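You operate a simulated robot arm through the tools that you are given. There is no shell and no other tool. Be economical: measure what you need, move in short steps, check, and stop when the job is done.

You are at the controls of a simulated robot arm. One attempt, no reset.

## Task
Shut the vent, press the three deck plugs home, then sand the specks off their strip.
Fine: dark cube on the plugs, brown puck for the specks; put both back; the vent stays shut.

It is judged by the outcome, as a careful person would: the job done as asked, and still so three seconds after it is handed in. It fails if anything else is knocked over, pushed out of place, dropped, spilled or broken.

## Robot
A 7-joint arm with a two-finger parallel gripper, fixed in place. Base frame: the origin is at the foot of the arm, x ahead of it, y to its left, z up; the work surface is at about z = 0.8. Units: m, degrees, N and s.
With the tool pointing down near the work surface it reaches from about 0.24 to 0.68 m from the base axis. Its first joint turns from -66.0 to 66.0 degrees. Payload 2.4 kg.
Tool frame: the origin (TCP) lies between the finger pads and is the grasp point; the fingertips stand 0.03 m ahead of it; z points along the fingers, y is the line along which they close. Largest opening 0.094 m; finger width 0.028, thickness 0.01; the body of the gripper, 0.05 by 0.096 m, starts 0.055 m behind the TCP.
Orientation is that of the tool frame in the base frame, as [roll, pitch, yaw] about the fixed x, y, z axes, in that order (R = Rz(yaw) Ry(pitch) Rx(roll)). With the fingers straight down and closing along the base's y, the tool's x points along the base's -x, its y along +y and its z along -z.

## Interface
- The arm moves only by the tool play_rows. Its argument "plan" is a list of rows, each an object (a shift or turn left out is 0, a gripper value left out holds the last) with "rot": the turn, a rotation vector about the base's x, y, z in units of 8 degrees (1.0 is 8 degrees), a list of three; "travel": the shift along the base's x, y, z in units of 50 mm (1.0 is 50 mm), a list of three; "gripper": the finger opening in mm, from 0 to 94. In form: [{"rot": [rx, ry, rz], "travel": [tx, ty, tz], "gripper": gripper}, ...]. A call has 1 to 12 rows; each row shifts and turns the commanded pose from where the row before left it. A call with a number of a shift or a turn outside -1 to 1 is refused whole. A row lasts 0.2 s, in which the tool goes at most 0.05 m and 8.6 degrees; a call with a longer step from one row to the next is refused whole, and so is a gripper value outside its range. Where a pose cannot be reached the arm comes as near as it can. A force on the tool above 40 N (or 10 N above the force at the start of the call, whichever is more), or a blocked arm, ends the call early, and 0.2 s more pass. Each finger travels about 0.153 m/s and halts on what it meets, pressing with about 20 N; the grip force reading is that of the motor and also rises with nothing between the fingers. The clock runs only during rows and for 0.2 s after the last one: add rows that do not move to give the fingers time. It gives the time, the measured TCP pose, the force on the tool (base axes), the opening and the grip force at its end, in the units of the frame above (readings bear some noise).
- Cameras (640 x 400 px; columns grow to the right, rows downward): "scene" is fixed at [0.0415, 0.4826, 1.442]; the picture's right is [-0.69, -0.73, 0.00], its down [-0.42, 0.40, -0.81] and it looks along [0.59, -0.56, -0.58] (base axes); focal length 360 px, centre (320, 200). "wrist" rides on the gripper at [-0.037, 0, -0.058] in the tool frame; the picture's right is [0.00, -1.00, 0.00], its down [0.97, 0.00, -0.24] and it looks along [0.24, 0.00, 0.97] (tool axes); focal length 218 px, centre (320, 200). There is no depth. A picture from a camera that has moved, and an enlarged one, comes with that camera's place and axes in the base frame and with its lens.
- capture(camera): a new picture of that camera. The clock stands still meanwhile.
- zoom(camera, box): a new picture of the part [left, top, right, bottom] of that camera's present view, enlarged. The clock stands still meanwhile.
- hand_in(): hands the job in; it is judged then, once.

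Work in short steps. Places have to be worked out from the pictures, the camera data and where the tool is seen: move nearer, look again, correct. Check each grasp and each placing, and mend what went wrong. You have 120 turns and 76 pictures in all, those below and enlarged ones among them. Open the gripper and draw the arm clear of the work before you hand the job in, unless the task says otherwise; then end with one line.

The tools are called after ">>>" as a command line: name --argument value ..., lists and objects as JSON in quotes. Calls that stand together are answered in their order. play_rows: Moves the arm, as the interface text tells. Its arguments: {"type":"object","properties":{"plan":{"type":"array","items":{"type":"object","properties":{"rot":{"type":"array","items":{"type":"number"}},"travel":{"type":"array","items":{"type":"number"}},"gripper":{"type":"number"}}}}},"required":["plan"]} The other tools are called the same way: capture (camera) takes a picture; zoom (camera, box) takes an enlarged picture of a part of a camera's view; hand_in () hands the job in.

At the start:

```text
time_s: 0.0
position: [0.4207, -0.0974, 1.0983]
tcp_rot: [-179.9, 0.0, -179.9]
wrist_force: [0.0, -0.4, -0.4]
gripper_width: 0.0941
gripper_force: 0.0
```

scene: 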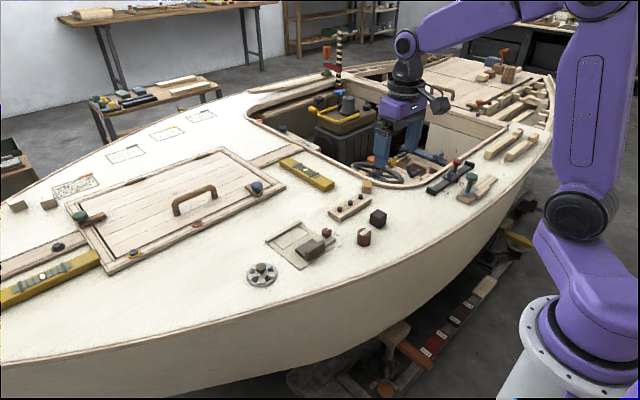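
wrist: 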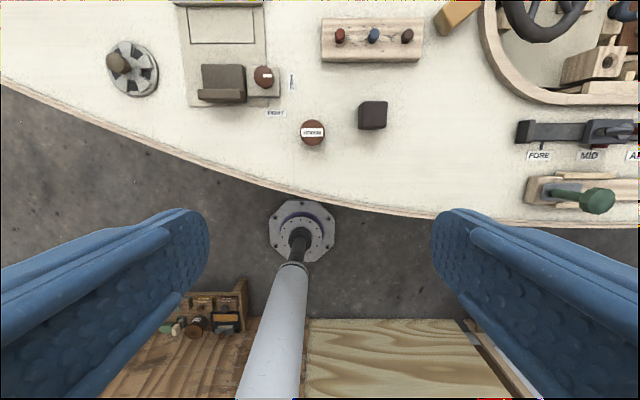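

I'll take enlarged looks at the vent, plugs and tools from both cameras.

>>> zoom --camera "scene" --box '[230, 170, 430, 295]'

>>> zoom --camera "wrist" --box '[90, 0, 450, 225]'

```text
3.20 times, centred on (330, 232) of scene
camera zoom: at [0.0415, 0.4826, 1.442], right [-0.69, -0.73, 0.0], down [-0.42, 0.4, -0.81], along [0.59, -0.56, -0.58], focal length 1152 px, centre (288, 96)
```

zoom: 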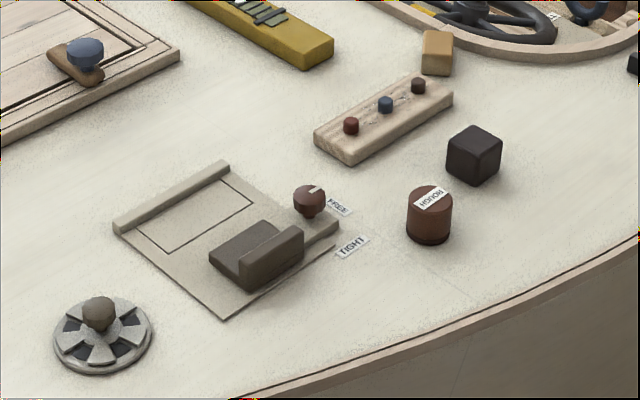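

```text
1.78 times, centred on (270, 112) of wrist
camera zoom: at [0.4572, -0.0983, 1.1579], right [0.0, -1.0, 0.0], down [-0.97, 0.0, 0.24], along [-0.24, 0.0, -0.97], focal length 388 px, centre (409, 356)
```

zoom: 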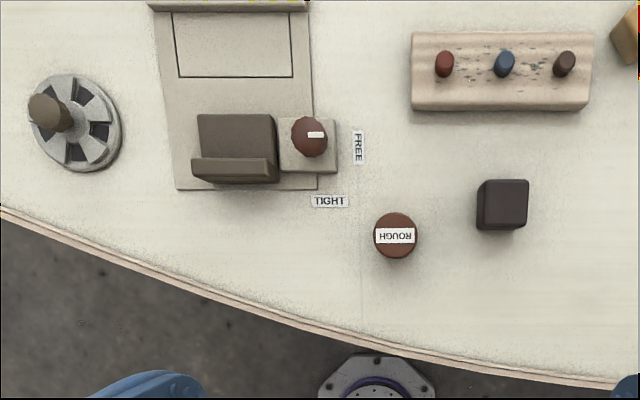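

The round shutter is around (0.56, 0.16), the clamp-like slide at (0.55, 0), the puck at (0.48, -0.09), the cube at (0.50, -0.17) and the plug strip at (0.60, -0.17). I'll move nearer to see the vent and slide.

>>> play_rows --plan '[{"travel": [0.4, 0.68, -0.4]}, {"travel": [0.4, 0.68, -0.4]}, {"travel": [0.4, 0.68, -0.4]}, {"travel": [0.4, 0.68, -0.4]}, {"travel": [0.4, 0.68, -0.4]}, {}]'

>>> capture --camera "wrist"

>>> zoom --camera "scene" --box '[40, 160, 140, 222]'

```text
time_s: 1.4
position: [0.5221, 0.0704, 0.9972]
tcp_rot: [179.9, -0.1, -180.0]
wrist_force: [-0.6, -0.4, -1.1]
gripper_width: 0.0943
gripper_force: 0.1
```

```text
71 pictures are left
camera wrist: at [0.559, 0.0701, 1.0551], right [0.0, -1.0, 0.0], down [-0.97, 0.0, 0.24], along [-0.24, 0.0, -0.97], focal length 218 px, centre (320, 200)
```

wrist: 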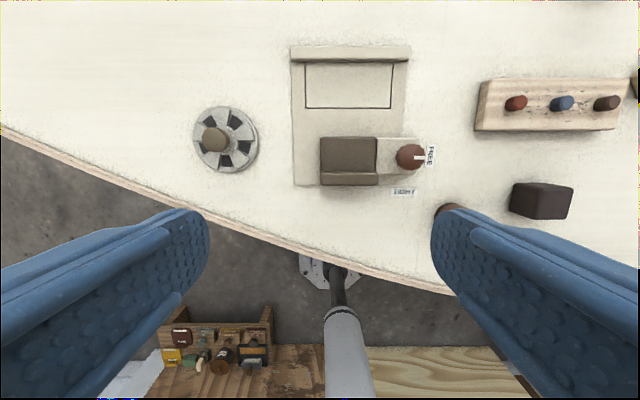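

```text
6.40 times, centred on (90, 191) of scene
camera zoom: at [0.0415, 0.4826, 1.442], right [-0.69, -0.73, 0.0], down [-0.42, 0.4, -0.81], along [0.59, -0.56, -0.58], focal length 2304 px, centre (1792, 258)
```

zoom: 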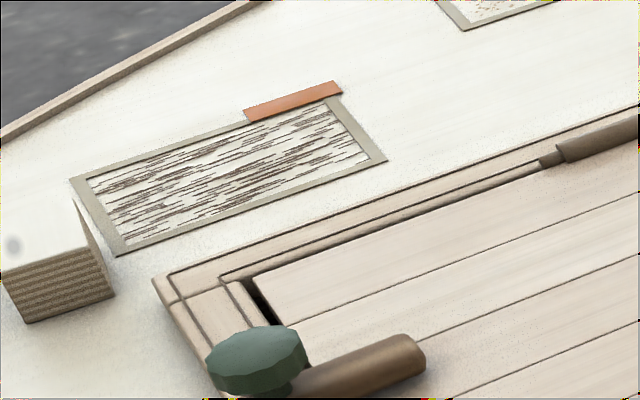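

Zooming in on the vent, slide and the plug strip.

>>> zoom --camera "wrist" --box '[180, 30, 440, 205]'

>>> zoom --camera "wrist" --box '[430, 50, 640, 230]'

>>> zoom --camera "scene" --box '[240, 215, 340, 295]'

>>> zoom --camera "scene" --box '[320, 175, 400, 255]'

```text
2.29 times, centred on (310, 118) of wrist
camera zoom: at [0.559, 0.0701, 1.0551], right [0.0, -1.0, 0.0], down [-0.97, 0.0, 0.24], along [-0.24, 0.0, -0.97], focal length 499 px, centre (343, 389)
```

zoom: 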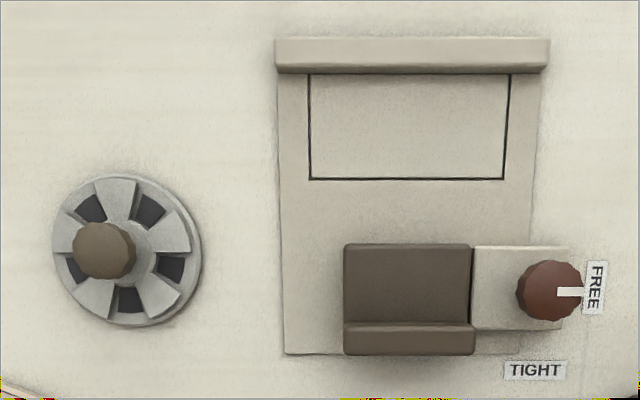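

```text
2.22 times, centred on (535, 140) of wrist
camera zoom: at [0.559, 0.0701, 1.0551], right [0.0, -1.0, 0.0], down [-0.97, 0.0, 0.24], along [-0.24, 0.0, -0.97], focal length 485 px, centre (-158, 333)
```

zoom: 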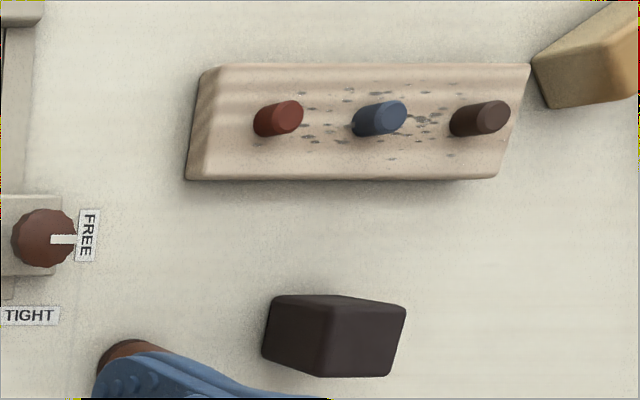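

```text
5.00 times, centred on (290, 255) of scene
camera zoom: at [0.0415, 0.4826, 1.442], right [-0.69, -0.73, 0.0], down [-0.42, 0.4, -0.81], along [0.59, -0.56, -0.58], focal length 1800 px, centre (470, -75)
```

zoom: 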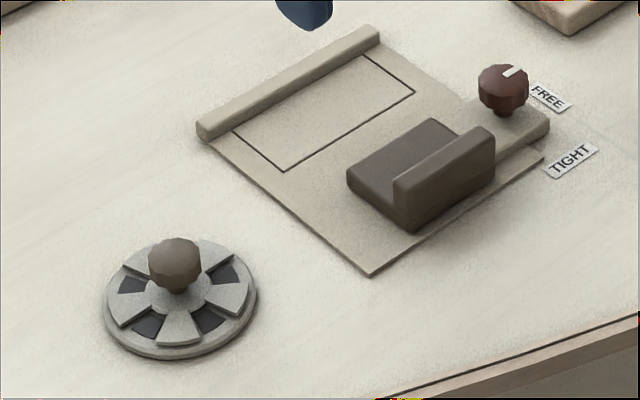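

```text
5.00 times, centred on (360, 215) of scene
camera zoom: at [0.0415, 0.4826, 1.442], right [-0.69, -0.73, 0.0], down [-0.42, 0.4, -0.81], along [0.59, -0.56, -0.58], focal length 1800 px, centre (120, 125)
```

zoom: 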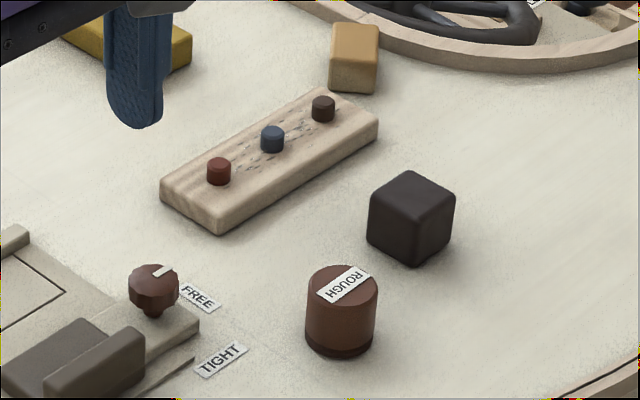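

The round shutter with open dark slots looks like the vent, but I want a closer look at the slide before deciding. Moving lower over it.

>>> play_rows --plan '[{"travel": [0.38, -0.4, -0.7]}, {"travel": [0.38, -0.4, -0.7]}, {}]'

>>> capture --camera "wrist"

```text
time_s: 2.2
position: [0.5595, 0.0286, 0.931]
tcp_rot: [-179.9, 0.0, -179.9]
wrist_force: [-0.2, 0.7, 1.5]
gripper_width: 0.0938
gripper_force: 0.0
```

```text
65 pictures are left
camera wrist: at [0.5965, 0.0286, 0.9888], right [0.0, -1.0, 0.0], down [-0.97, 0.0, 0.24], along [-0.24, 0.0, -0.97], focal length 218 px, centre (320, 200)
```

wrist: 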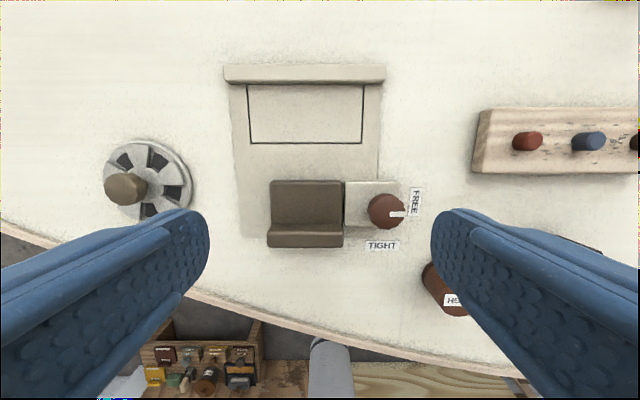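

The slide with its rail and FREE/TIGHT knob reads as a clamp fixture, so I'll leave it alone. The vent is the round 5-slot shutter, knob at about (0.566, 0.176, 0.827). Moving above it.

>>> play_rows --plan '[{"travel": [0.04, 0.98, 0], "gripper": 60}, {"travel": [0.04, 0.98, 0]}, {"travel": [0.05, 0.98, -0.1]}, {"travel": [0, 0, -0.6]}, {}]'

>>> capture --camera "wrist"

>>> zoom --camera "scene" --box '[220, 215, 320, 295]'

```text
time_s: 3.4
position: [0.5632, 0.1815, 0.8945]
tcp_rot: [179.9, 0.0, -180.0]
wrist_force: [0.6, 1.2, 0.5]
gripper_width: 0.0602
gripper_force: 0.1
```

```text
64 pictures are left
camera wrist: at [0.6009, 0.181, 0.9525], right [0.0, -1.0, 0.0], down [-0.97, 0.0, 0.24], along [-0.24, 0.0, -0.97], focal length 218 px, centre (320, 200)
```

wrist: 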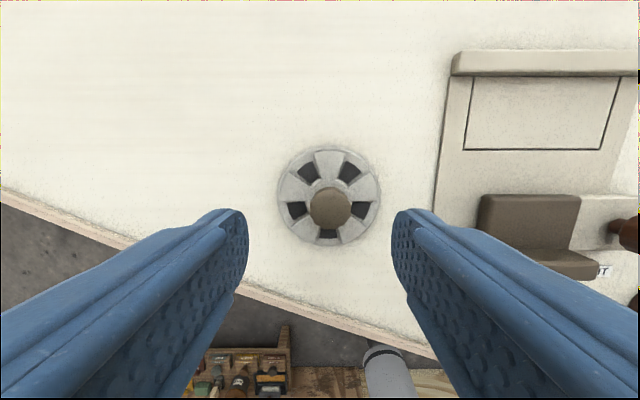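

```text
5.00 times, centred on (270, 255) of scene
camera zoom: at [0.0415, 0.4826, 1.442], right [-0.69, -0.73, 0.0], down [-0.42, 0.4, -0.81], along [0.59, -0.56, -0.58], focal length 1800 px, centre (570, -75)
```

zoom: 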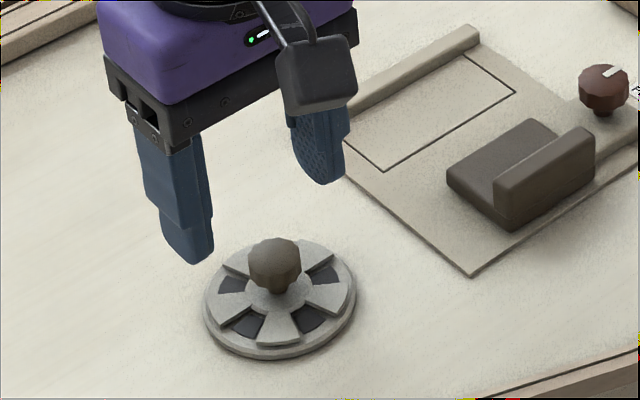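

Disc and knob centre comes out at (0.5655, 0.1747). Aligning, descending so the fingertips straddle the knob, and closing.

>>> play_rows --plan '[{"travel": [0.05, -0.14, 0]}, {"travel": [0, 0, -0.5]}, {"travel": [0, 0, -0.46]}, {}, {"gripper": 10}, {}, {}]'

>>> zoom --camera "scene" --box '[220, 215, 320, 295]'

```text
time_s: 5.0
position: [0.566, 0.1747, 0.8478]
tcp_rot: [179.9, 0.2, -179.9]
wrist_force: [3.2, 8.7, -5.6]
gripper_width: 0.0232
gripper_force: 45.1
```

```text
5.00 times, centred on (270, 255) of scene
camera zoom: at [0.0416, 0.4829, 1.4419], right [-0.69, -0.73, 0.0], down [-0.42, 0.4, -0.81], along [0.59, -0.56, -0.58], focal length 1800 px, centre (570, -75)
```

zoom: 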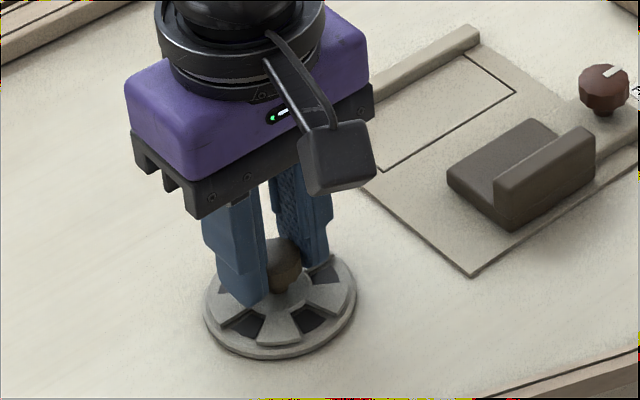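

The knob is gripped (23 mm). Turning it clockwise in a test of about 14°.

>>> play_rows --plan '[{"rot": [0, 0, -0.9]}, {"rot": [0, 0, -0.9]}, {}]'

>>> capture --camera "wrist"

>>> zoom --camera "scene" --box '[220, 215, 320, 295]'

```text
time_s: 5.8
position: [0.5646, 0.1757, 0.8473]
tcp_rot: [179.9, 0.1, 165.7]
wrist_force: [8.9, 21.9, -9.9]
gripper_width: 0.0234
gripper_force: 45.5
```

```text
61 pictures are left
camera wrist: at [0.6016, 0.1654, 0.9056], right [-0.25, -0.97, 0.0], down [-0.94, 0.24, 0.24], along [-0.23, 0.06, -0.97], focal length 218 px, centre (320, 200)
```

wrist: 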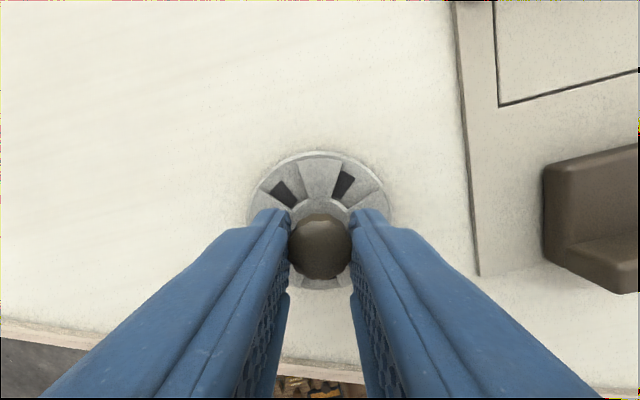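

```text
5.00 times, centred on (270, 255) of scene
camera zoom: at [0.0419, 0.4832, 1.4418], right [-0.69, -0.73, 0.0], down [-0.42, 0.4, -0.81], along [0.59, -0.56, -0.58], focal length 1800 px, centre (570, -75)
```

zoom: 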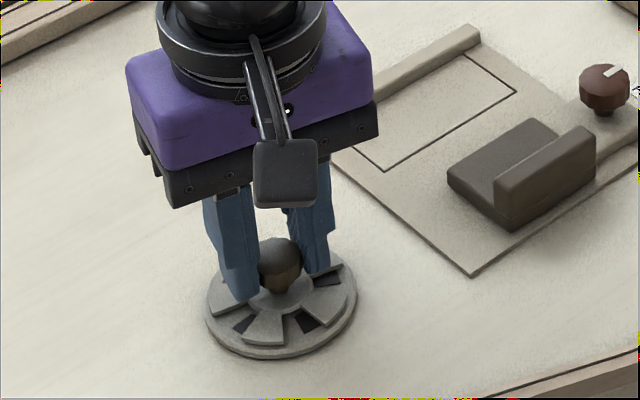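

Slots are narrowing, so the direction is right. There's side load in +y, so I'll ease +y slightly while turning on.

>>> play_rows --plan '[{"travel": [0.01, 0.04, 0.01]}, {"rot": [0, 0, -0.7]}, {"rot": [0, 0, -0.7]}, {}]'

>>> capture --camera "wrist"

```text
time_s: 6.8
position: [0.5658, 0.1743, 0.8468]
tcp_rot: [-179.7, -0.2, 154.3]
wrist_force: [-15.6, 12.9, 14.2]
gripper_width: 0.0232
gripper_force: 45.1
```

```text
59 pictures are left
camera wrist: at [0.5996, 0.1587, 0.9054], right [-0.43, -0.9, 0.0], down [-0.87, 0.42, 0.24], along [-0.22, 0.1, -0.97], focal length 218 px, centre (320, 200)
```

wrist: 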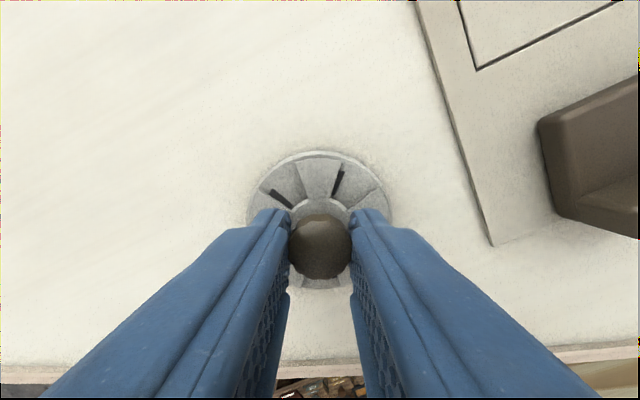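

Only slivers remain open. About 10° more should bring it to 36°.

>>> play_rows --plan '[{"rot": [0, 0, -0.65]}, {"rot": [0, 0, -0.65]}, {}]'

>>> capture --camera "wrist"

```text
time_s: 7.6
position: [0.5648, 0.1733, 0.8478]
tcp_rot: [-179.9, -0.1, 144.0]
wrist_force: [-19.6, 11.8, 13.7]
gripper_width: 0.0233
gripper_force: 44.7
```

```text
58 pictures are left
camera wrist: at [0.5962, 0.1526, 0.9054], right [-0.59, -0.81, 0.0], down [-0.79, 0.57, 0.24], along [-0.2, 0.14, -0.97], focal length 218 px, centre (320, 200)
```

wrist: 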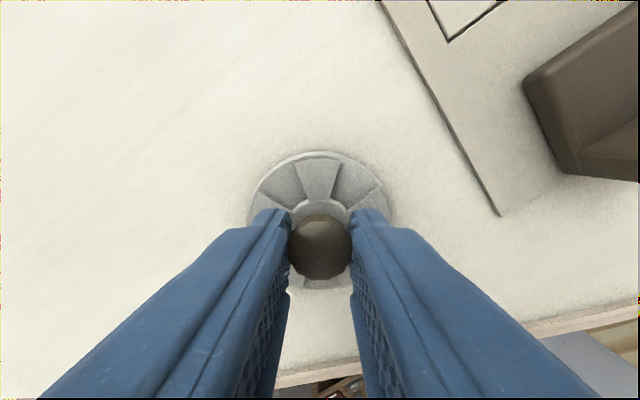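

The slots are fully covered. Releasing and lifting, then checking that it stays shut.

>>> play_rows --plan '[{"gripper": 45}, {}, {"travel": [0, 0, 0.6]}, {"travel": [0, 0, 0.8]}, {"travel": [0, 0, 0.8]}, {}, {}]'

>>> capture --camera "wrist"

>>> zoom --camera "scene" --box '[220, 215, 320, 295]'

```text
time_s: 9.2
position: [0.5703, 0.1741, 0.957]
tcp_rot: [-180.0, -0.1, 143.9]
wrist_force: [-0.3, 0.4, -0.3]
gripper_width: 0.0448
gripper_force: 0.1
```

```text
57 pictures are left
camera wrist: at [0.5999, 0.1524, 1.0146], right [-0.59, -0.81, 0.0], down [-0.79, 0.57, 0.24], along [-0.19, 0.14, -0.97], focal length 218 px, centre (320, 200)
```

wrist: 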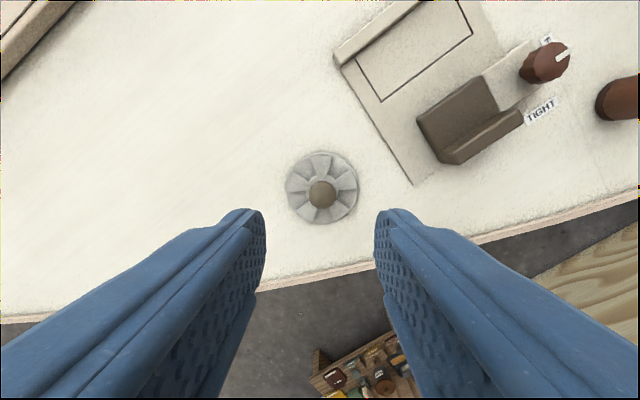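

```text
5.00 times, centred on (270, 255) of scene
camera zoom: at [0.0415, 0.4826, 1.442], right [-0.69, -0.73, 0.0], down [-0.42, 0.4, -0.81], along [0.59, -0.56, -0.58], focal length 1800 px, centre (570, -75)
```

zoom: 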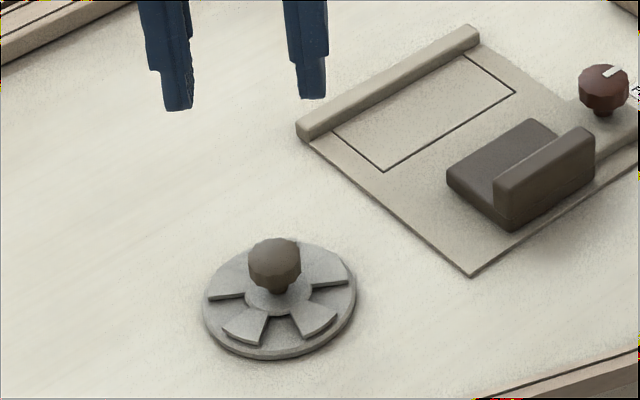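

Vent shut. Now moving to above the dark cube while turning the wrist back.

>>> play_rows --plan '[{"rot": [0, 0, 0.9], "travel": [-0.175, -0.86, 0], "gripper": 70}, {"rot": [0, 0, 0.9], "travel": [-0.175, -0.86, 0]}, {"rot": [0, 0, 0.9], "travel": [-0.175, -0.86, 0]}, {"rot": [0, 0, 0.9], "travel": [-0.175, -0.86, 0]}, {"rot": [0, 0, 0.9], "travel": [-0.175, -0.86, 0]}, {"travel": [-0.175, -0.86, 0]}, {"travel": [-0.175, -0.86, 0]}, {"travel": [-0.175, -0.86, -0.2]}, {}]'

>>> capture --camera "wrist"

```text
time_s: 11.2
position: [0.503, -0.1719, 0.9483]
tcp_rot: [-180.0, 0.1, -179.9]
wrist_force: [-0.9, -0.4, -0.9]
gripper_width: 0.0701
gripper_force: 0.1
```

```text
55 pictures are left
camera wrist: at [0.5389, -0.1718, 1.0052], right [0.0, -1.0, 0.0], down [-0.97, 0.0, 0.24], along [-0.24, 0.0, -0.97], focal length 218 px, centre (320, 200)
```

wrist: 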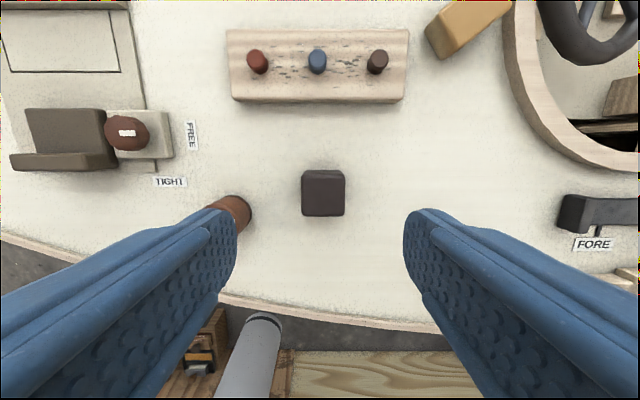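

Zooming to measure the cube, strip and puck precisely.

>>> zoom --camera "wrist" --box '[200, 15, 440, 245]'

>>> zoom --camera "scene" --box '[320, 175, 400, 255]'

```text
1.74 times, centred on (320, 130) of wrist
camera zoom: at [0.5389, -0.1718, 1.0052], right [0.0, -1.0, 0.0], down [-0.97, 0.0, 0.24], along [-0.24, 0.0, -0.97], focal length 380 px, centre (320, 322)
```

zoom: 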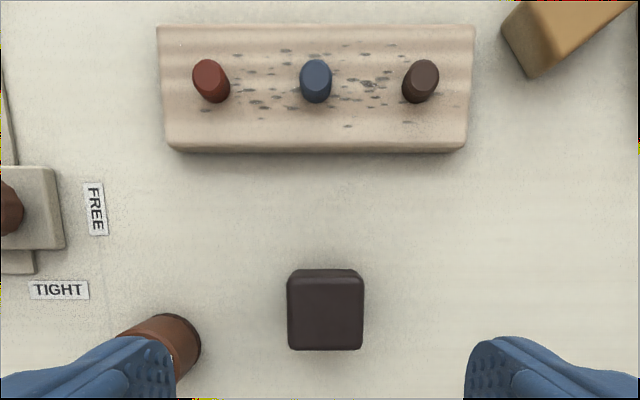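

```text
5.00 times, centred on (360, 215) of scene
camera zoom: at [0.0415, 0.4826, 1.442], right [-0.69, -0.73, 0.0], down [-0.42, 0.4, -0.81], along [0.59, -0.56, -0.58], focal length 1800 px, centre (120, 125)
```

zoom: 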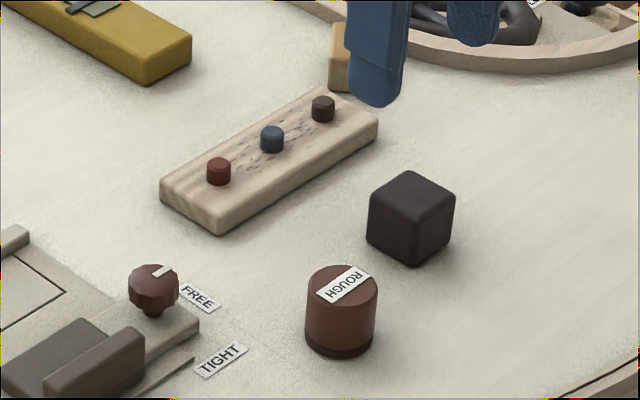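

The cube is axis-aligned, about 35 mm, centre (0.4996, -0.1746), top z 0.831 and deck about 0.796. Plug tops are at x 0.601, y -0.1255 / -0.170 / -0.2148, z about 0.828. Descending to grip the cube's upper part.

>>> play_rows --plan '[{"travel": [-0.07, -0.055, -0.6]}, {"travel": [0, 0, -0.8]}, {"travel": [0, 0, -0.8]}, {}, {"gripper": 25}, {}, {}]'

>>> zoom --camera "scene" --box '[320, 175, 420, 255]'

```text
time_s: 12.8
position: [0.496, -0.175, 0.8355]
tcp_rot: [180.0, 0.0, -179.9]
wrist_force: [0.9, 0.5, -0.1]
gripper_width: 0.0399
gripper_force: 20.4
```

```text
5.00 times, centred on (370, 215) of scene
camera zoom: at [0.0415, 0.4826, 1.442], right [-0.69, -0.73, 0.0], down [-0.42, 0.4, -0.81], along [0.59, -0.56, -0.58], focal length 1800 px, centre (70, 125)
```

zoom: 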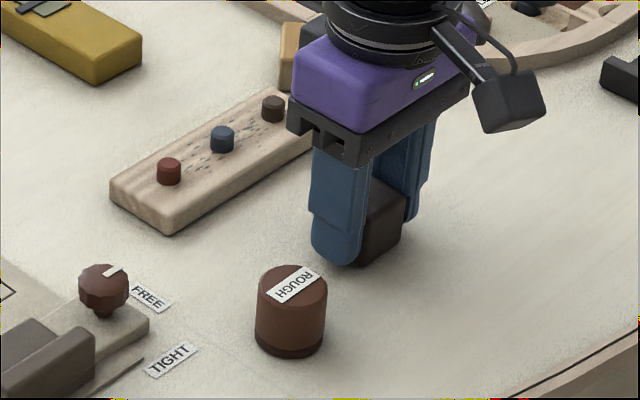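

Cube held (40 mm wide). Put-back pose noted: TCP (0.496, -0.175, 0.8355). Lifting and heading to above the red plug.

>>> play_rows --plan '[{"travel": [0, 0, 0.5]}, {"travel": [0, 0, 0.7]}, {"travel": [0.68, 0.33, 0]}, {"travel": [0.68, 0.33, 0]}, {"travel": [0.68, 0.33, 0]}, {}]'

>>> capture --camera "wrist"

>>> zoom --camera "scene" --box '[310, 165, 410, 245]'

```text
time_s: 14.2
position: [0.5978, -0.1224, 0.896]
tcp_rot: [-180.0, 0.1, 180.0]
wrist_force: [0.4, 0.0, -0.9]
gripper_width: 0.0398
gripper_force: 20.2
```

```text
51 pictures are left
camera wrist: at [0.6352, -0.1228, 0.9557], right [0.0, -1.0, 0.0], down [-0.97, 0.0, 0.24], along [-0.24, 0.0, -0.97], focal length 218 px, centre (320, 200)
```

wrist: 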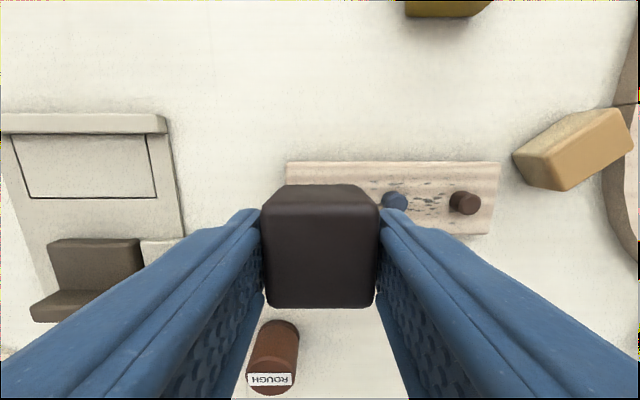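

```text
5.00 times, centred on (360, 205) of scene
camera zoom: at [0.0415, 0.4826, 1.442], right [-0.69, -0.73, 0.0], down [-0.42, 0.4, -0.81], along [0.59, -0.56, -0.58], focal length 1800 px, centre (120, 175)
```

zoom: 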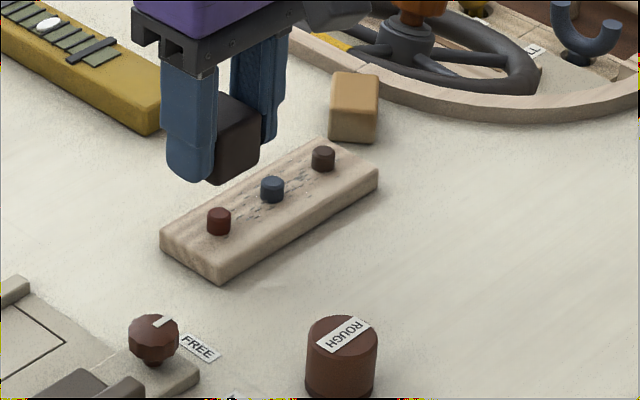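

The cube is over the red plug with its bottom at about 0.85. Pressing down in small steps and watching the force.

>>> play_rows --plan '[{"travel": [0.02, -0.04, -0.3]}, {"travel": [0, 0, -0.2]}, {"travel": [0, 0, -0.1]}, {"travel": [0, 0, -0.06]}, {}]'

```text
time_s: 15.4
position: [0.5978, -0.1244, 0.8648]
tcp_rot: [-180.0, 0.1, 179.9]
wrist_force: [0.0, 0.0, -0.9]
gripper_width: 0.0397
gripper_force: 20.0
```

>>> play_rows --plan '[{"travel": [0, 0, -0.06]}, {"travel": [0, 0, -0.06]}, {}]'

>>> zoom --camera "scene" --box '[310, 165, 410, 245]'

```text
time_s: 16.2
position: [0.5977, -0.1257, 0.8588]
tcp_rot: [-179.9, 0.2, 180.0]
wrist_force: [1.1, -1.9, 3.7]
gripper_width: 0.0397
gripper_force: 20.0
```

```text
5.00 times, centred on (360, 205) of scene
camera zoom: at [0.0414, 0.4826, 1.442], right [-0.69, -0.73, 0.0], down [-0.42, 0.4, -0.81], along [0.59, -0.56, -0.58], focal length 1800 px, centre (120, 175)
```

zoom: 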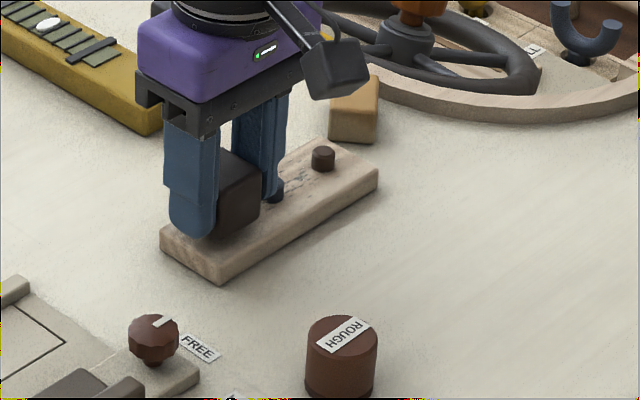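

Contact has begun (3.7 N). Continuing downward gently.

>>> play_rows --plan '[{"travel": [0, 0, -0.05]}, {"travel": [0, 0, -0.05]}, {"travel": [0, 0, -0.05]}, {}]'

```text
time_s: 17.2
position: [0.5971, -0.1252, 0.8501]
tcp_rot: [-179.9, 0.0, -179.8]
wrist_force: [-3.2, 4.9, 14.6]
gripper_width: 0.0397
gripper_force: 20.4
```

>>> zoom --camera "scene" --box '[310, 165, 390, 229]'

```text
6.25 times, centred on (350, 197) of scene
camera zoom: at [0.0411, 0.4828, 1.4419], right [-0.69, -0.73, 0.0], down [-0.42, 0.4, -0.81], along [0.59, -0.56, -0.58], focal length 2250 px, centre (132, 219)
```

zoom: 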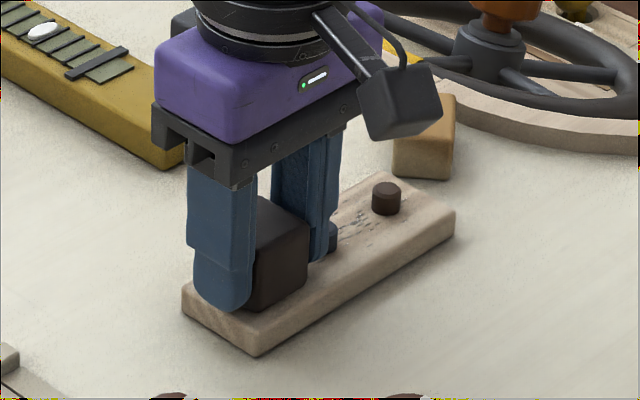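

>>> play_rows --plan '[{"travel": [0, 0, -0.04]}, {"travel": [0, 0, -0.04]}, {}, {}]'

>>> zoom --camera "scene" --box '[320, 185, 380, 233]'

```text
time_s: 18.2
position: [0.5959, -0.1255, 0.8471]
tcp_rot: [180.0, 0.1, -179.9]
wrist_force: [4.9, 3.1, 15.2]
gripper_width: 0.0397
gripper_force: 19.4
```

```text
8.33 times, centred on (350, 209) of scene
camera zoom: at [0.0413, 0.4828, 1.442], right [-0.69, -0.73, 0.0], down [-0.42, 0.4, -0.81], along [0.59, -0.56, -0.58], focal length 3000 px, centre (70, 125)
```

zoom: 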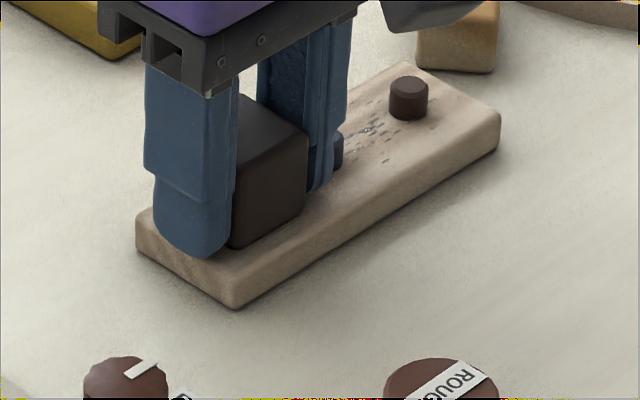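

The force plateaus at about 15 N, so either the plug is sliding in or the cube is slipping. Lifting to look.

>>> play_rows --plan '[{"travel": [0, 0, 0.5]}, {"travel": [-0.5, 0, 0.6]}, {"travel": [-0.8, 0, 0]}, {}]'

>>> zoom --camera "scene" --box '[310, 165, 410, 245]'

>>> capture --camera "wrist"

```text
time_s: 19.2
position: [0.5293, -0.1281, 0.8988]
tcp_rot: [-180.0, 0.0, -180.0]
wrist_force: [-0.4, 0.0, -0.8]
gripper_width: 0.0398
gripper_force: 19.5
```

```text
5.00 times, centred on (360, 205) of scene
camera zoom: at [0.0415, 0.4826, 1.442], right [-0.69, -0.73, 0.0], down [-0.42, 0.4, -0.81], along [0.59, -0.56, -0.58], focal length 1800 px, centre (120, 175)
```

zoom: 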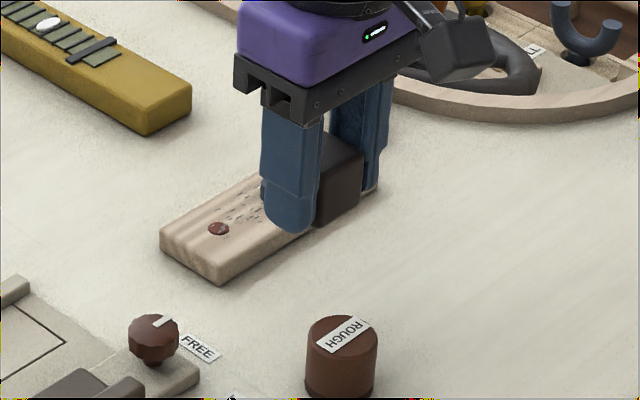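

```text
45 pictures are left
camera wrist: at [0.5663, -0.1272, 0.9573], right [0.0, -1.0, 0.0], down [-0.97, 0.0, 0.24], along [-0.24, 0.0, -0.97], focal length 218 px, centre (320, 200)
```

wrist: 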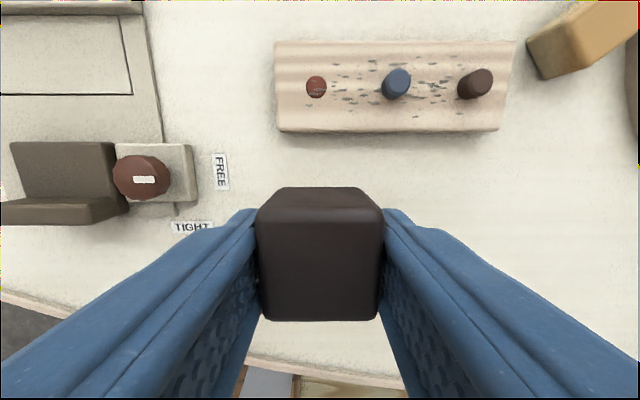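

>>> zoom --camera "scene" --box '[330, 195, 380, 235]'

>>> zoom --camera "wrist" --box '[260, 30, 530, 150]'

```text
10.00 times, centred on (355, 215) of scene
camera zoom: at [0.0415, 0.4826, 1.442], right [-0.69, -0.73, 0.0], down [-0.42, 0.4, -0.81], along [0.59, -0.56, -0.58], focal length 3601 px, centre (-30, 50)
```

zoom: 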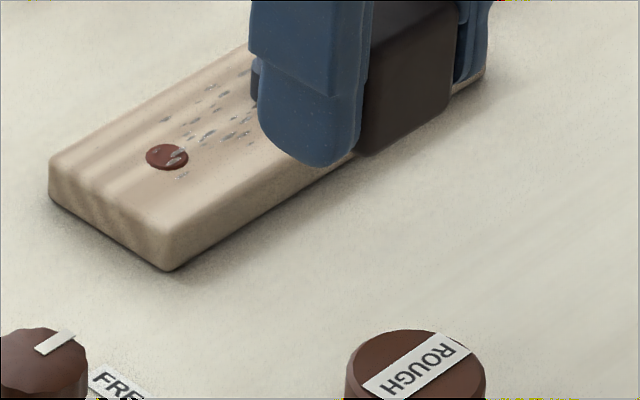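

```text
2.37 times, centred on (395, 90) of wrist
camera zoom: at [0.5663, -0.1272, 0.9573], right [0.0, -1.0, 0.0], down [-0.97, 0.0, 0.24], along [-0.24, 0.0, -0.97], focal length 517 px, centre (142, 461)
```

zoom: 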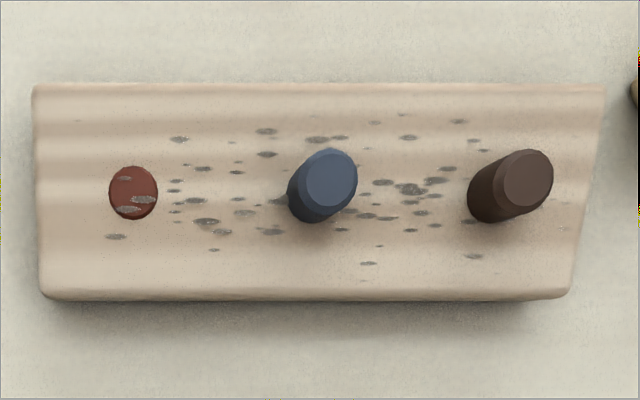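

Red plug is flush. Next the blue plug: same x, y -0.170.

>>> play_rows --plan '[{"travel": [0.7, -0.42, 0]}, {"travel": [0.69, -0.42, 0]}, {"travel": [0, 0, -0.5]}, {}, {"travel": [0, 0, -0.16]}, {"travel": [0, 0, -0.1]}, {"travel": [0, 0, -0.1]}, {"travel": [0, 0, -0.08]}, {"travel": [0, 0, -0.06]}, {}]'

```text
time_s: 21.4
position: [0.6019, -0.1663, 0.852]
tcp_rot: [180.0, 0.1, -179.9]
wrist_force: [-0.4, 0.0, 3.5]
gripper_width: 0.0398
gripper_force: 19.6
```

>>> play_rows --plan '[{"travel": [0, -0.04, -0.05]}, {"travel": [0, 0, -0.05]}, {"travel": [0, 0, -0.05]}, {}]'

>>> zoom --camera "scene" --box '[320, 180, 380, 228]'

```text
time_s: 22.4
position: [0.6022, -0.1683, 0.8466]
tcp_rot: [180.0, 0.2, -179.9]
wrist_force: [-0.8, 2.3, 17.4]
gripper_width: 0.0397
gripper_force: 19.4
```

```text
8.33 times, centred on (350, 204) of scene
camera zoom: at [0.0411, 0.4828, 1.442], right [-0.69, -0.73, 0.0], down [-0.42, 0.4, -0.81], along [0.59, -0.56, -0.58], focal length 3000 px, centre (70, 167)
```

zoom: 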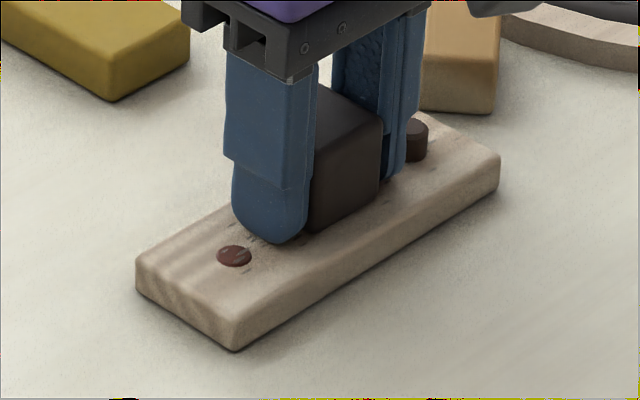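

>>> play_rows --plan '[{"travel": [0, 0, -0.04]}, {"travel": [0, 0, -0.04]}, {}]'

```text
time_s: 22.8
position: [0.6021, -0.1685, 0.8454]
tcp_rot: [-179.9, 0.3, -179.9]
wrist_force: [0.5, -0.3, 2.4]
gripper_width: 0.0396
gripper_force: 19.9
stopped in row 2: the force on the tool passed its limit (the readings are from after the stop); the commanded pose is now the measured one
```

The force spiked, so the cube likely bottomed on the strip. Lifting and checking.

>>> play_rows --plan '[{"travel": [0, 0, 0.5]}, {"travel": [-0.4, 0, 0.6]}, {"travel": [-0.9, 0, 0]}, {}]'

>>> zoom --camera "wrist" --box '[200, 30, 500, 220]'

```text
time_s: 23.8
position: [0.5371, -0.1715, 0.9009]
tcp_rot: [-180.0, 0.1, 180.0]
wrist_force: [0.5, -0.2, -0.3]
gripper_width: 0.0398
gripper_force: 20.0
```

```text
2.11 times, centred on (350, 125) of wrist
camera zoom: at [0.5743, -0.1718, 0.9583], right [0.0, -1.0, 0.0], down [-0.97, 0.0, 0.24], along [-0.24, 0.0, -0.97], focal length 460 px, centre (257, 358)
```

zoom: 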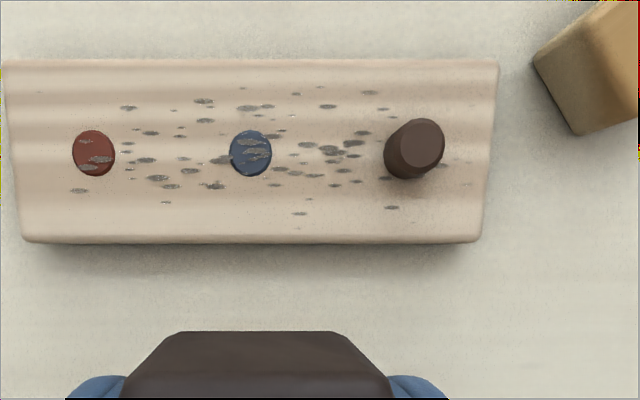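

Red and blue are both flush. Now the brown plug at y about -0.214, where the ochre block stays clear.

>>> play_rows --plan '[{"travel": [0.63, -0.43, 0]}, {"travel": [0.63, -0.43, 0]}, {"travel": [0, 0, -0.5]}, {}, {"travel": [0, 0, -0.2]}, {"travel": [0, 0, -0.1]}, {"travel": [0, 0, -0.08]}, {"travel": [0, 0, -0.06]}, {"travel": [0, 0, -0.05]}, {"travel": [0, 0, -0.05]}, {}]'

```text
time_s: 26.2
position: [0.5995, -0.2121, 0.848]
tcp_rot: [-180.0, 0.2, -179.9]
wrist_force: [1.4, -0.8, 5.0]
gripper_width: 0.0396
gripper_force: 20.2
```

>>> play_rows --plan '[{"travel": [0, -0.03, -0.04]}, {"travel": [0, 0, -0.04]}, {"travel": [0, 0, -0.04]}, {"travel": [0, 0, -0.03]}, {}]'

```text
time_s: 27.1
position: [0.602, -0.2151, 0.8459]
tcp_rot: [-180.0, 0.3, -179.8]
wrist_force: [0.0, 0.0, 3.8]
gripper_width: 0.0395
gripper_force: 20.2
stopped in row 4: the force on the tool passed its limit (the readings are from after the stop); the commanded pose is now the measured one
```

>>> play_rows --plan '[{"travel": [0, 0, 0.5]}, {"travel": [-0.4, 0.1, 0.6]}, {"travel": [-0.9, 0.2, 0]}, {}]'

>>> capture --camera "wrist"

```text
time_s: 28.1
position: [0.5378, -0.1991, 0.8981]
tcp_rot: [180.0, 0.2, -179.8]
wrist_force: [0.0, 0.0, -0.1]
gripper_width: 0.0396
gripper_force: 20.3
```

```text
40 pictures are left
camera wrist: at [0.5735, -0.1982, 0.9564], right [0.0, -1.0, 0.0], down [-0.97, 0.0, 0.24], along [-0.24, 0.0, -0.97], focal length 218 px, centre (320, 200)
```

wrist: 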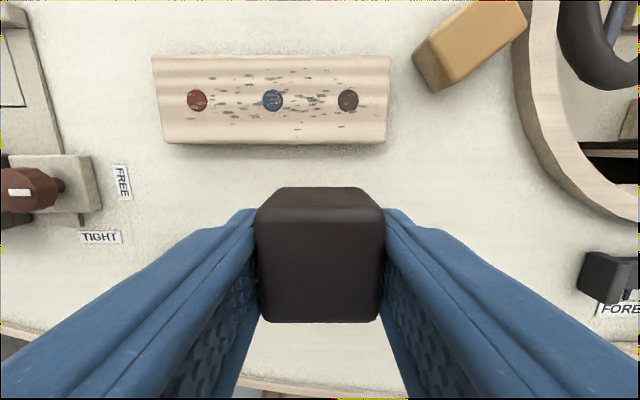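

All three plugs are flush. Returning the cube to (0.496, -0.175) and lowering gently to contact.

>>> play_rows --plan '[{"travel": [-0.42, 0.24, 0]}, {"travel": [-0.42, 0.24, -0.3]}, {"travel": [0, 0, -0.7]}, {"travel": [0, 0, -0.1]}, {}]'

>>> zoom --camera "scene" --box '[340, 185, 420, 249]'

```text
time_s: 29.3
position: [0.4935, -0.174, 0.8422]
tcp_rot: [-179.9, 0.2, -179.9]
wrist_force: [-0.8, -0.6, -1.3]
gripper_width: 0.0401
gripper_force: 19.5
```

```text
6.25 times, centred on (380, 217) of scene
camera zoom: at [0.0415, 0.4826, 1.442], right [-0.69, -0.73, 0.0], down [-0.42, 0.4, -0.81], along [0.59, -0.56, -0.58], focal length 2250 px, centre (-55, 94)
```

zoom: 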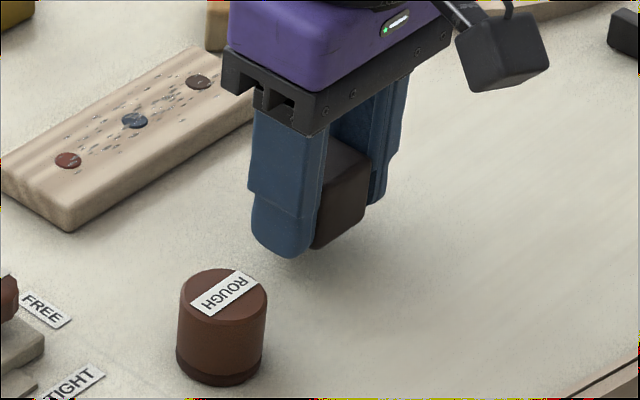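

>>> play_rows --plan '[{"travel": [0.05, -0.02, -0.1]}, {"travel": [0, 0, -0.05]}, {"travel": [0, 0, -0.04]}, {}]'

>>> zoom --camera "scene" --box '[340, 185, 420, 249]'

```text
time_s: 30.3
position: [0.4961, -0.1744, 0.8359]
tcp_rot: [180.0, 0.2, -179.9]
wrist_force: [0.1, -0.1, 0.1]
gripper_width: 0.0397
gripper_force: 20.0
```

```text
6.25 times, centred on (380, 217) of scene
camera zoom: at [0.0415, 0.4826, 1.442], right [-0.69, -0.73, 0.0], down [-0.42, 0.4, -0.81], along [0.59, -0.56, -0.58], focal length 2250 px, centre (-55, 94)
```

zoom: 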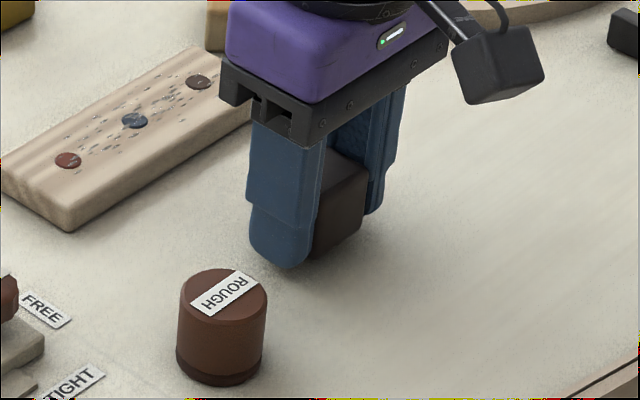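

>>> play_rows --plan '[{"travel": [0, 0, -0.04]}, {"travel": [0, 0, -0.03]}, {}]'

```text
time_s: 31.1
position: [0.4982, -0.175, 0.8334]
tcp_rot: [179.9, 0.2, -180.0]
wrist_force: [0.1, 0.5, -0.8]
gripper_width: 0.0399
gripper_force: 19.7
```

>>> play_rows --plan '[{"travel": [-0.02, 0, -0.04]}, {"travel": [0, 0, -0.03]}, {}]'

>>> zoom --camera "scene" --box '[360, 195, 410, 235]'

```text
time_s: 31.9
position: [0.4957, -0.1745, 0.8296]
tcp_rot: [-179.9, 0.2, -179.9]
wrist_force: [-5.7, 2.8, 18.9]
gripper_width: 0.0397
gripper_force: 20.3
```

```text
10.00 times, centred on (385, 215) of scene
camera zoom: at [0.0411, 0.4828, 1.4419], right [-0.69, -0.73, 0.0], down [-0.42, 0.4, -0.81], along [0.59, -0.56, -0.58], focal length 3601 px, centre (-330, 50)
```

zoom: 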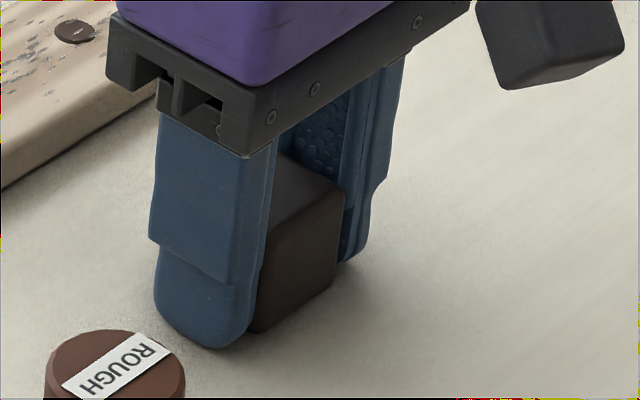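

The cube is on the deck. Easing pressure, releasing, and lifting off.

>>> play_rows --plan '[{"travel": [0, 0, 0.03]}, {"gripper": 62}, {}, {"travel": [0, 0, 0.6]}, {"travel": [0, 0, 0.8]}, {"travel": [-0.2, 0.85, 0.3]}, {"travel": [-0.2, 0.85, 0]}, {}]'

>>> capture --camera "wrist"

>>> zoom --camera "scene" --box '[320, 175, 420, 255]'

```text
time_s: 33.7
position: [0.477, -0.0893, 0.9156]
tcp_rot: [180.0, 0.2, 179.9]
wrist_force: [-0.3, -0.3, -1.2]
gripper_width: 0.0622
gripper_force: 0.0
```

```text
36 pictures are left
camera wrist: at [0.5132, -0.0901, 0.9744], right [0.0, -1.0, 0.0], down [-0.97, 0.0, 0.24], along [-0.24, 0.0, -0.97], focal length 218 px, centre (320, 200)
```

wrist: 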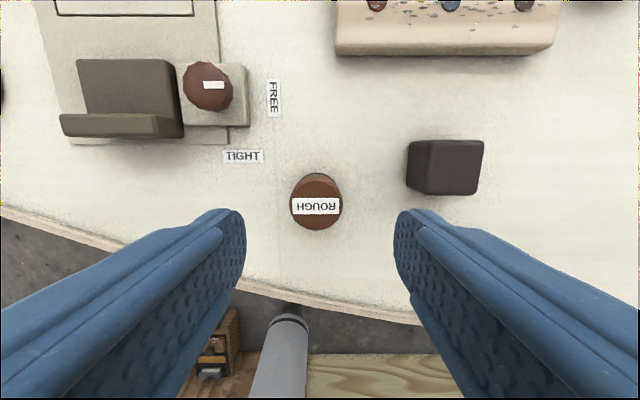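

```text
5.00 times, centred on (370, 215) of scene
camera zoom: at [0.0414, 0.4826, 1.442], right [-0.69, -0.73, 0.0], down [-0.42, 0.4, -0.81], along [0.59, -0.56, -0.58], focal length 1800 px, centre (70, 125)
```

zoom: 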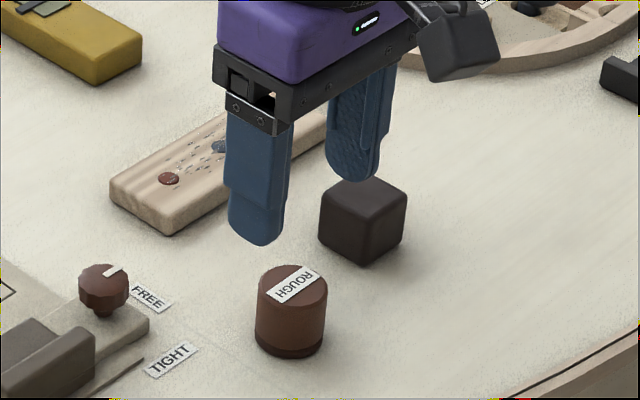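

The cube sits where it was. The puck centre is (0.475, -0.0875), top 0.836. Descending and gripping it.

>>> play_rows --plan '[{"travel": [-0.04, 0.035, -0.6]}, {"travel": [0, 0, -0.6]}, {"travel": [0, 0, -0.43]}, {}, {"gripper": 25}, {}, {}]'

>>> zoom --camera "scene" --box '[320, 175, 420, 255]'

```text
time_s: 35.3
position: [0.4744, -0.0902, 0.836]
tcp_rot: [179.9, 0.2, -180.0]
wrist_force: [0.3, 0.3, 0.3]
gripper_width: 0.035
gripper_force: 20.0
```

```text
5.00 times, centred on (370, 215) of scene
camera zoom: at [0.0415, 0.4826, 1.442], right [-0.69, -0.73, 0.0], down [-0.42, 0.4, -0.81], along [0.59, -0.56, -0.58], focal length 1800 px, centre (70, 125)
```

zoom: 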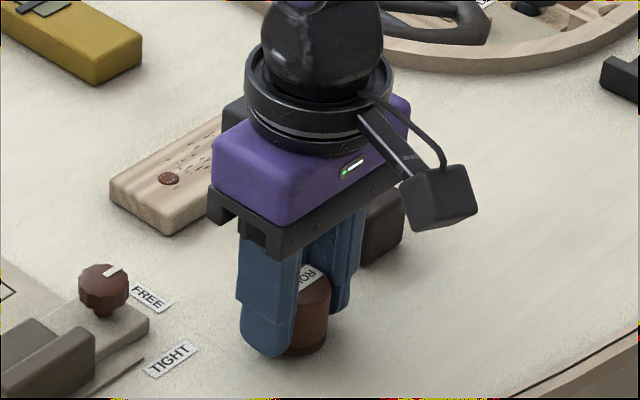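

Puck held (35 mm). Put-back TCP is (0.4745, -0.0895, 0.836). Specks span x 0.583–0.619 and y -0.114 to -0.229. Lifting and moving to the strip's left end.

>>> play_rows --plan '[{"travel": [0, 0, 0.6]}, {"travel": [0, 0, 0.7]}, {"travel": [0.8, -0.19, 0]}, {"travel": [0.8, -0.19, 0]}, {"travel": [0.79, -0.2, 0]}, {"travel": [0, 0, -0.5]}, {"travel": [0, 0, -0.25]}, {}]'

>>> zoom --camera "scene" --box '[310, 165, 410, 245]'

```text
time_s: 37.1
position: [0.5941, -0.1198, 0.8612]
tcp_rot: [179.9, 0.2, -179.9]
wrist_force: [0.1, -0.9, -1.1]
gripper_width: 0.0345
gripper_force: 20.0
```

```text
5.00 times, centred on (360, 205) of scene
camera zoom: at [0.0415, 0.4826, 1.442], right [-0.69, -0.73, 0.0], down [-0.42, 0.4, -0.81], along [0.59, -0.56, -0.58], focal length 1800 px, centre (120, 175)
```

zoom: 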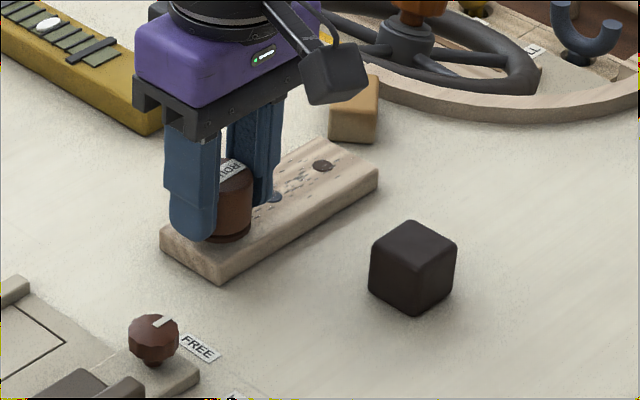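

Puck is poised over the strip. Lowering in small steps until light contact.

>>> play_rows --plan '[{"travel": [0, 0, -0.06]}, {"travel": [0, 0, -0.05]}, {"travel": [0, 0, -0.04]}, {}]'

```text
time_s: 38.1
position: [0.5929, -0.1192, 0.8518]
tcp_rot: [180.0, 0.2, -179.9]
wrist_force: [-0.1, -0.3, -1.7]
gripper_width: 0.035
gripper_force: 20.0
```

>>> play_rows --plan '[{"travel": [0, 0, -0.03]}, {"travel": [0, 0, -0.03]}, {}]'

```text
time_s: 38.9
position: [0.5942, -0.1183, 0.8522]
tcp_rot: [-179.9, 0.3, -179.9]
wrist_force: [-5.6, 0.8, 22.4]
gripper_width: 0.035
gripper_force: 20.6
```

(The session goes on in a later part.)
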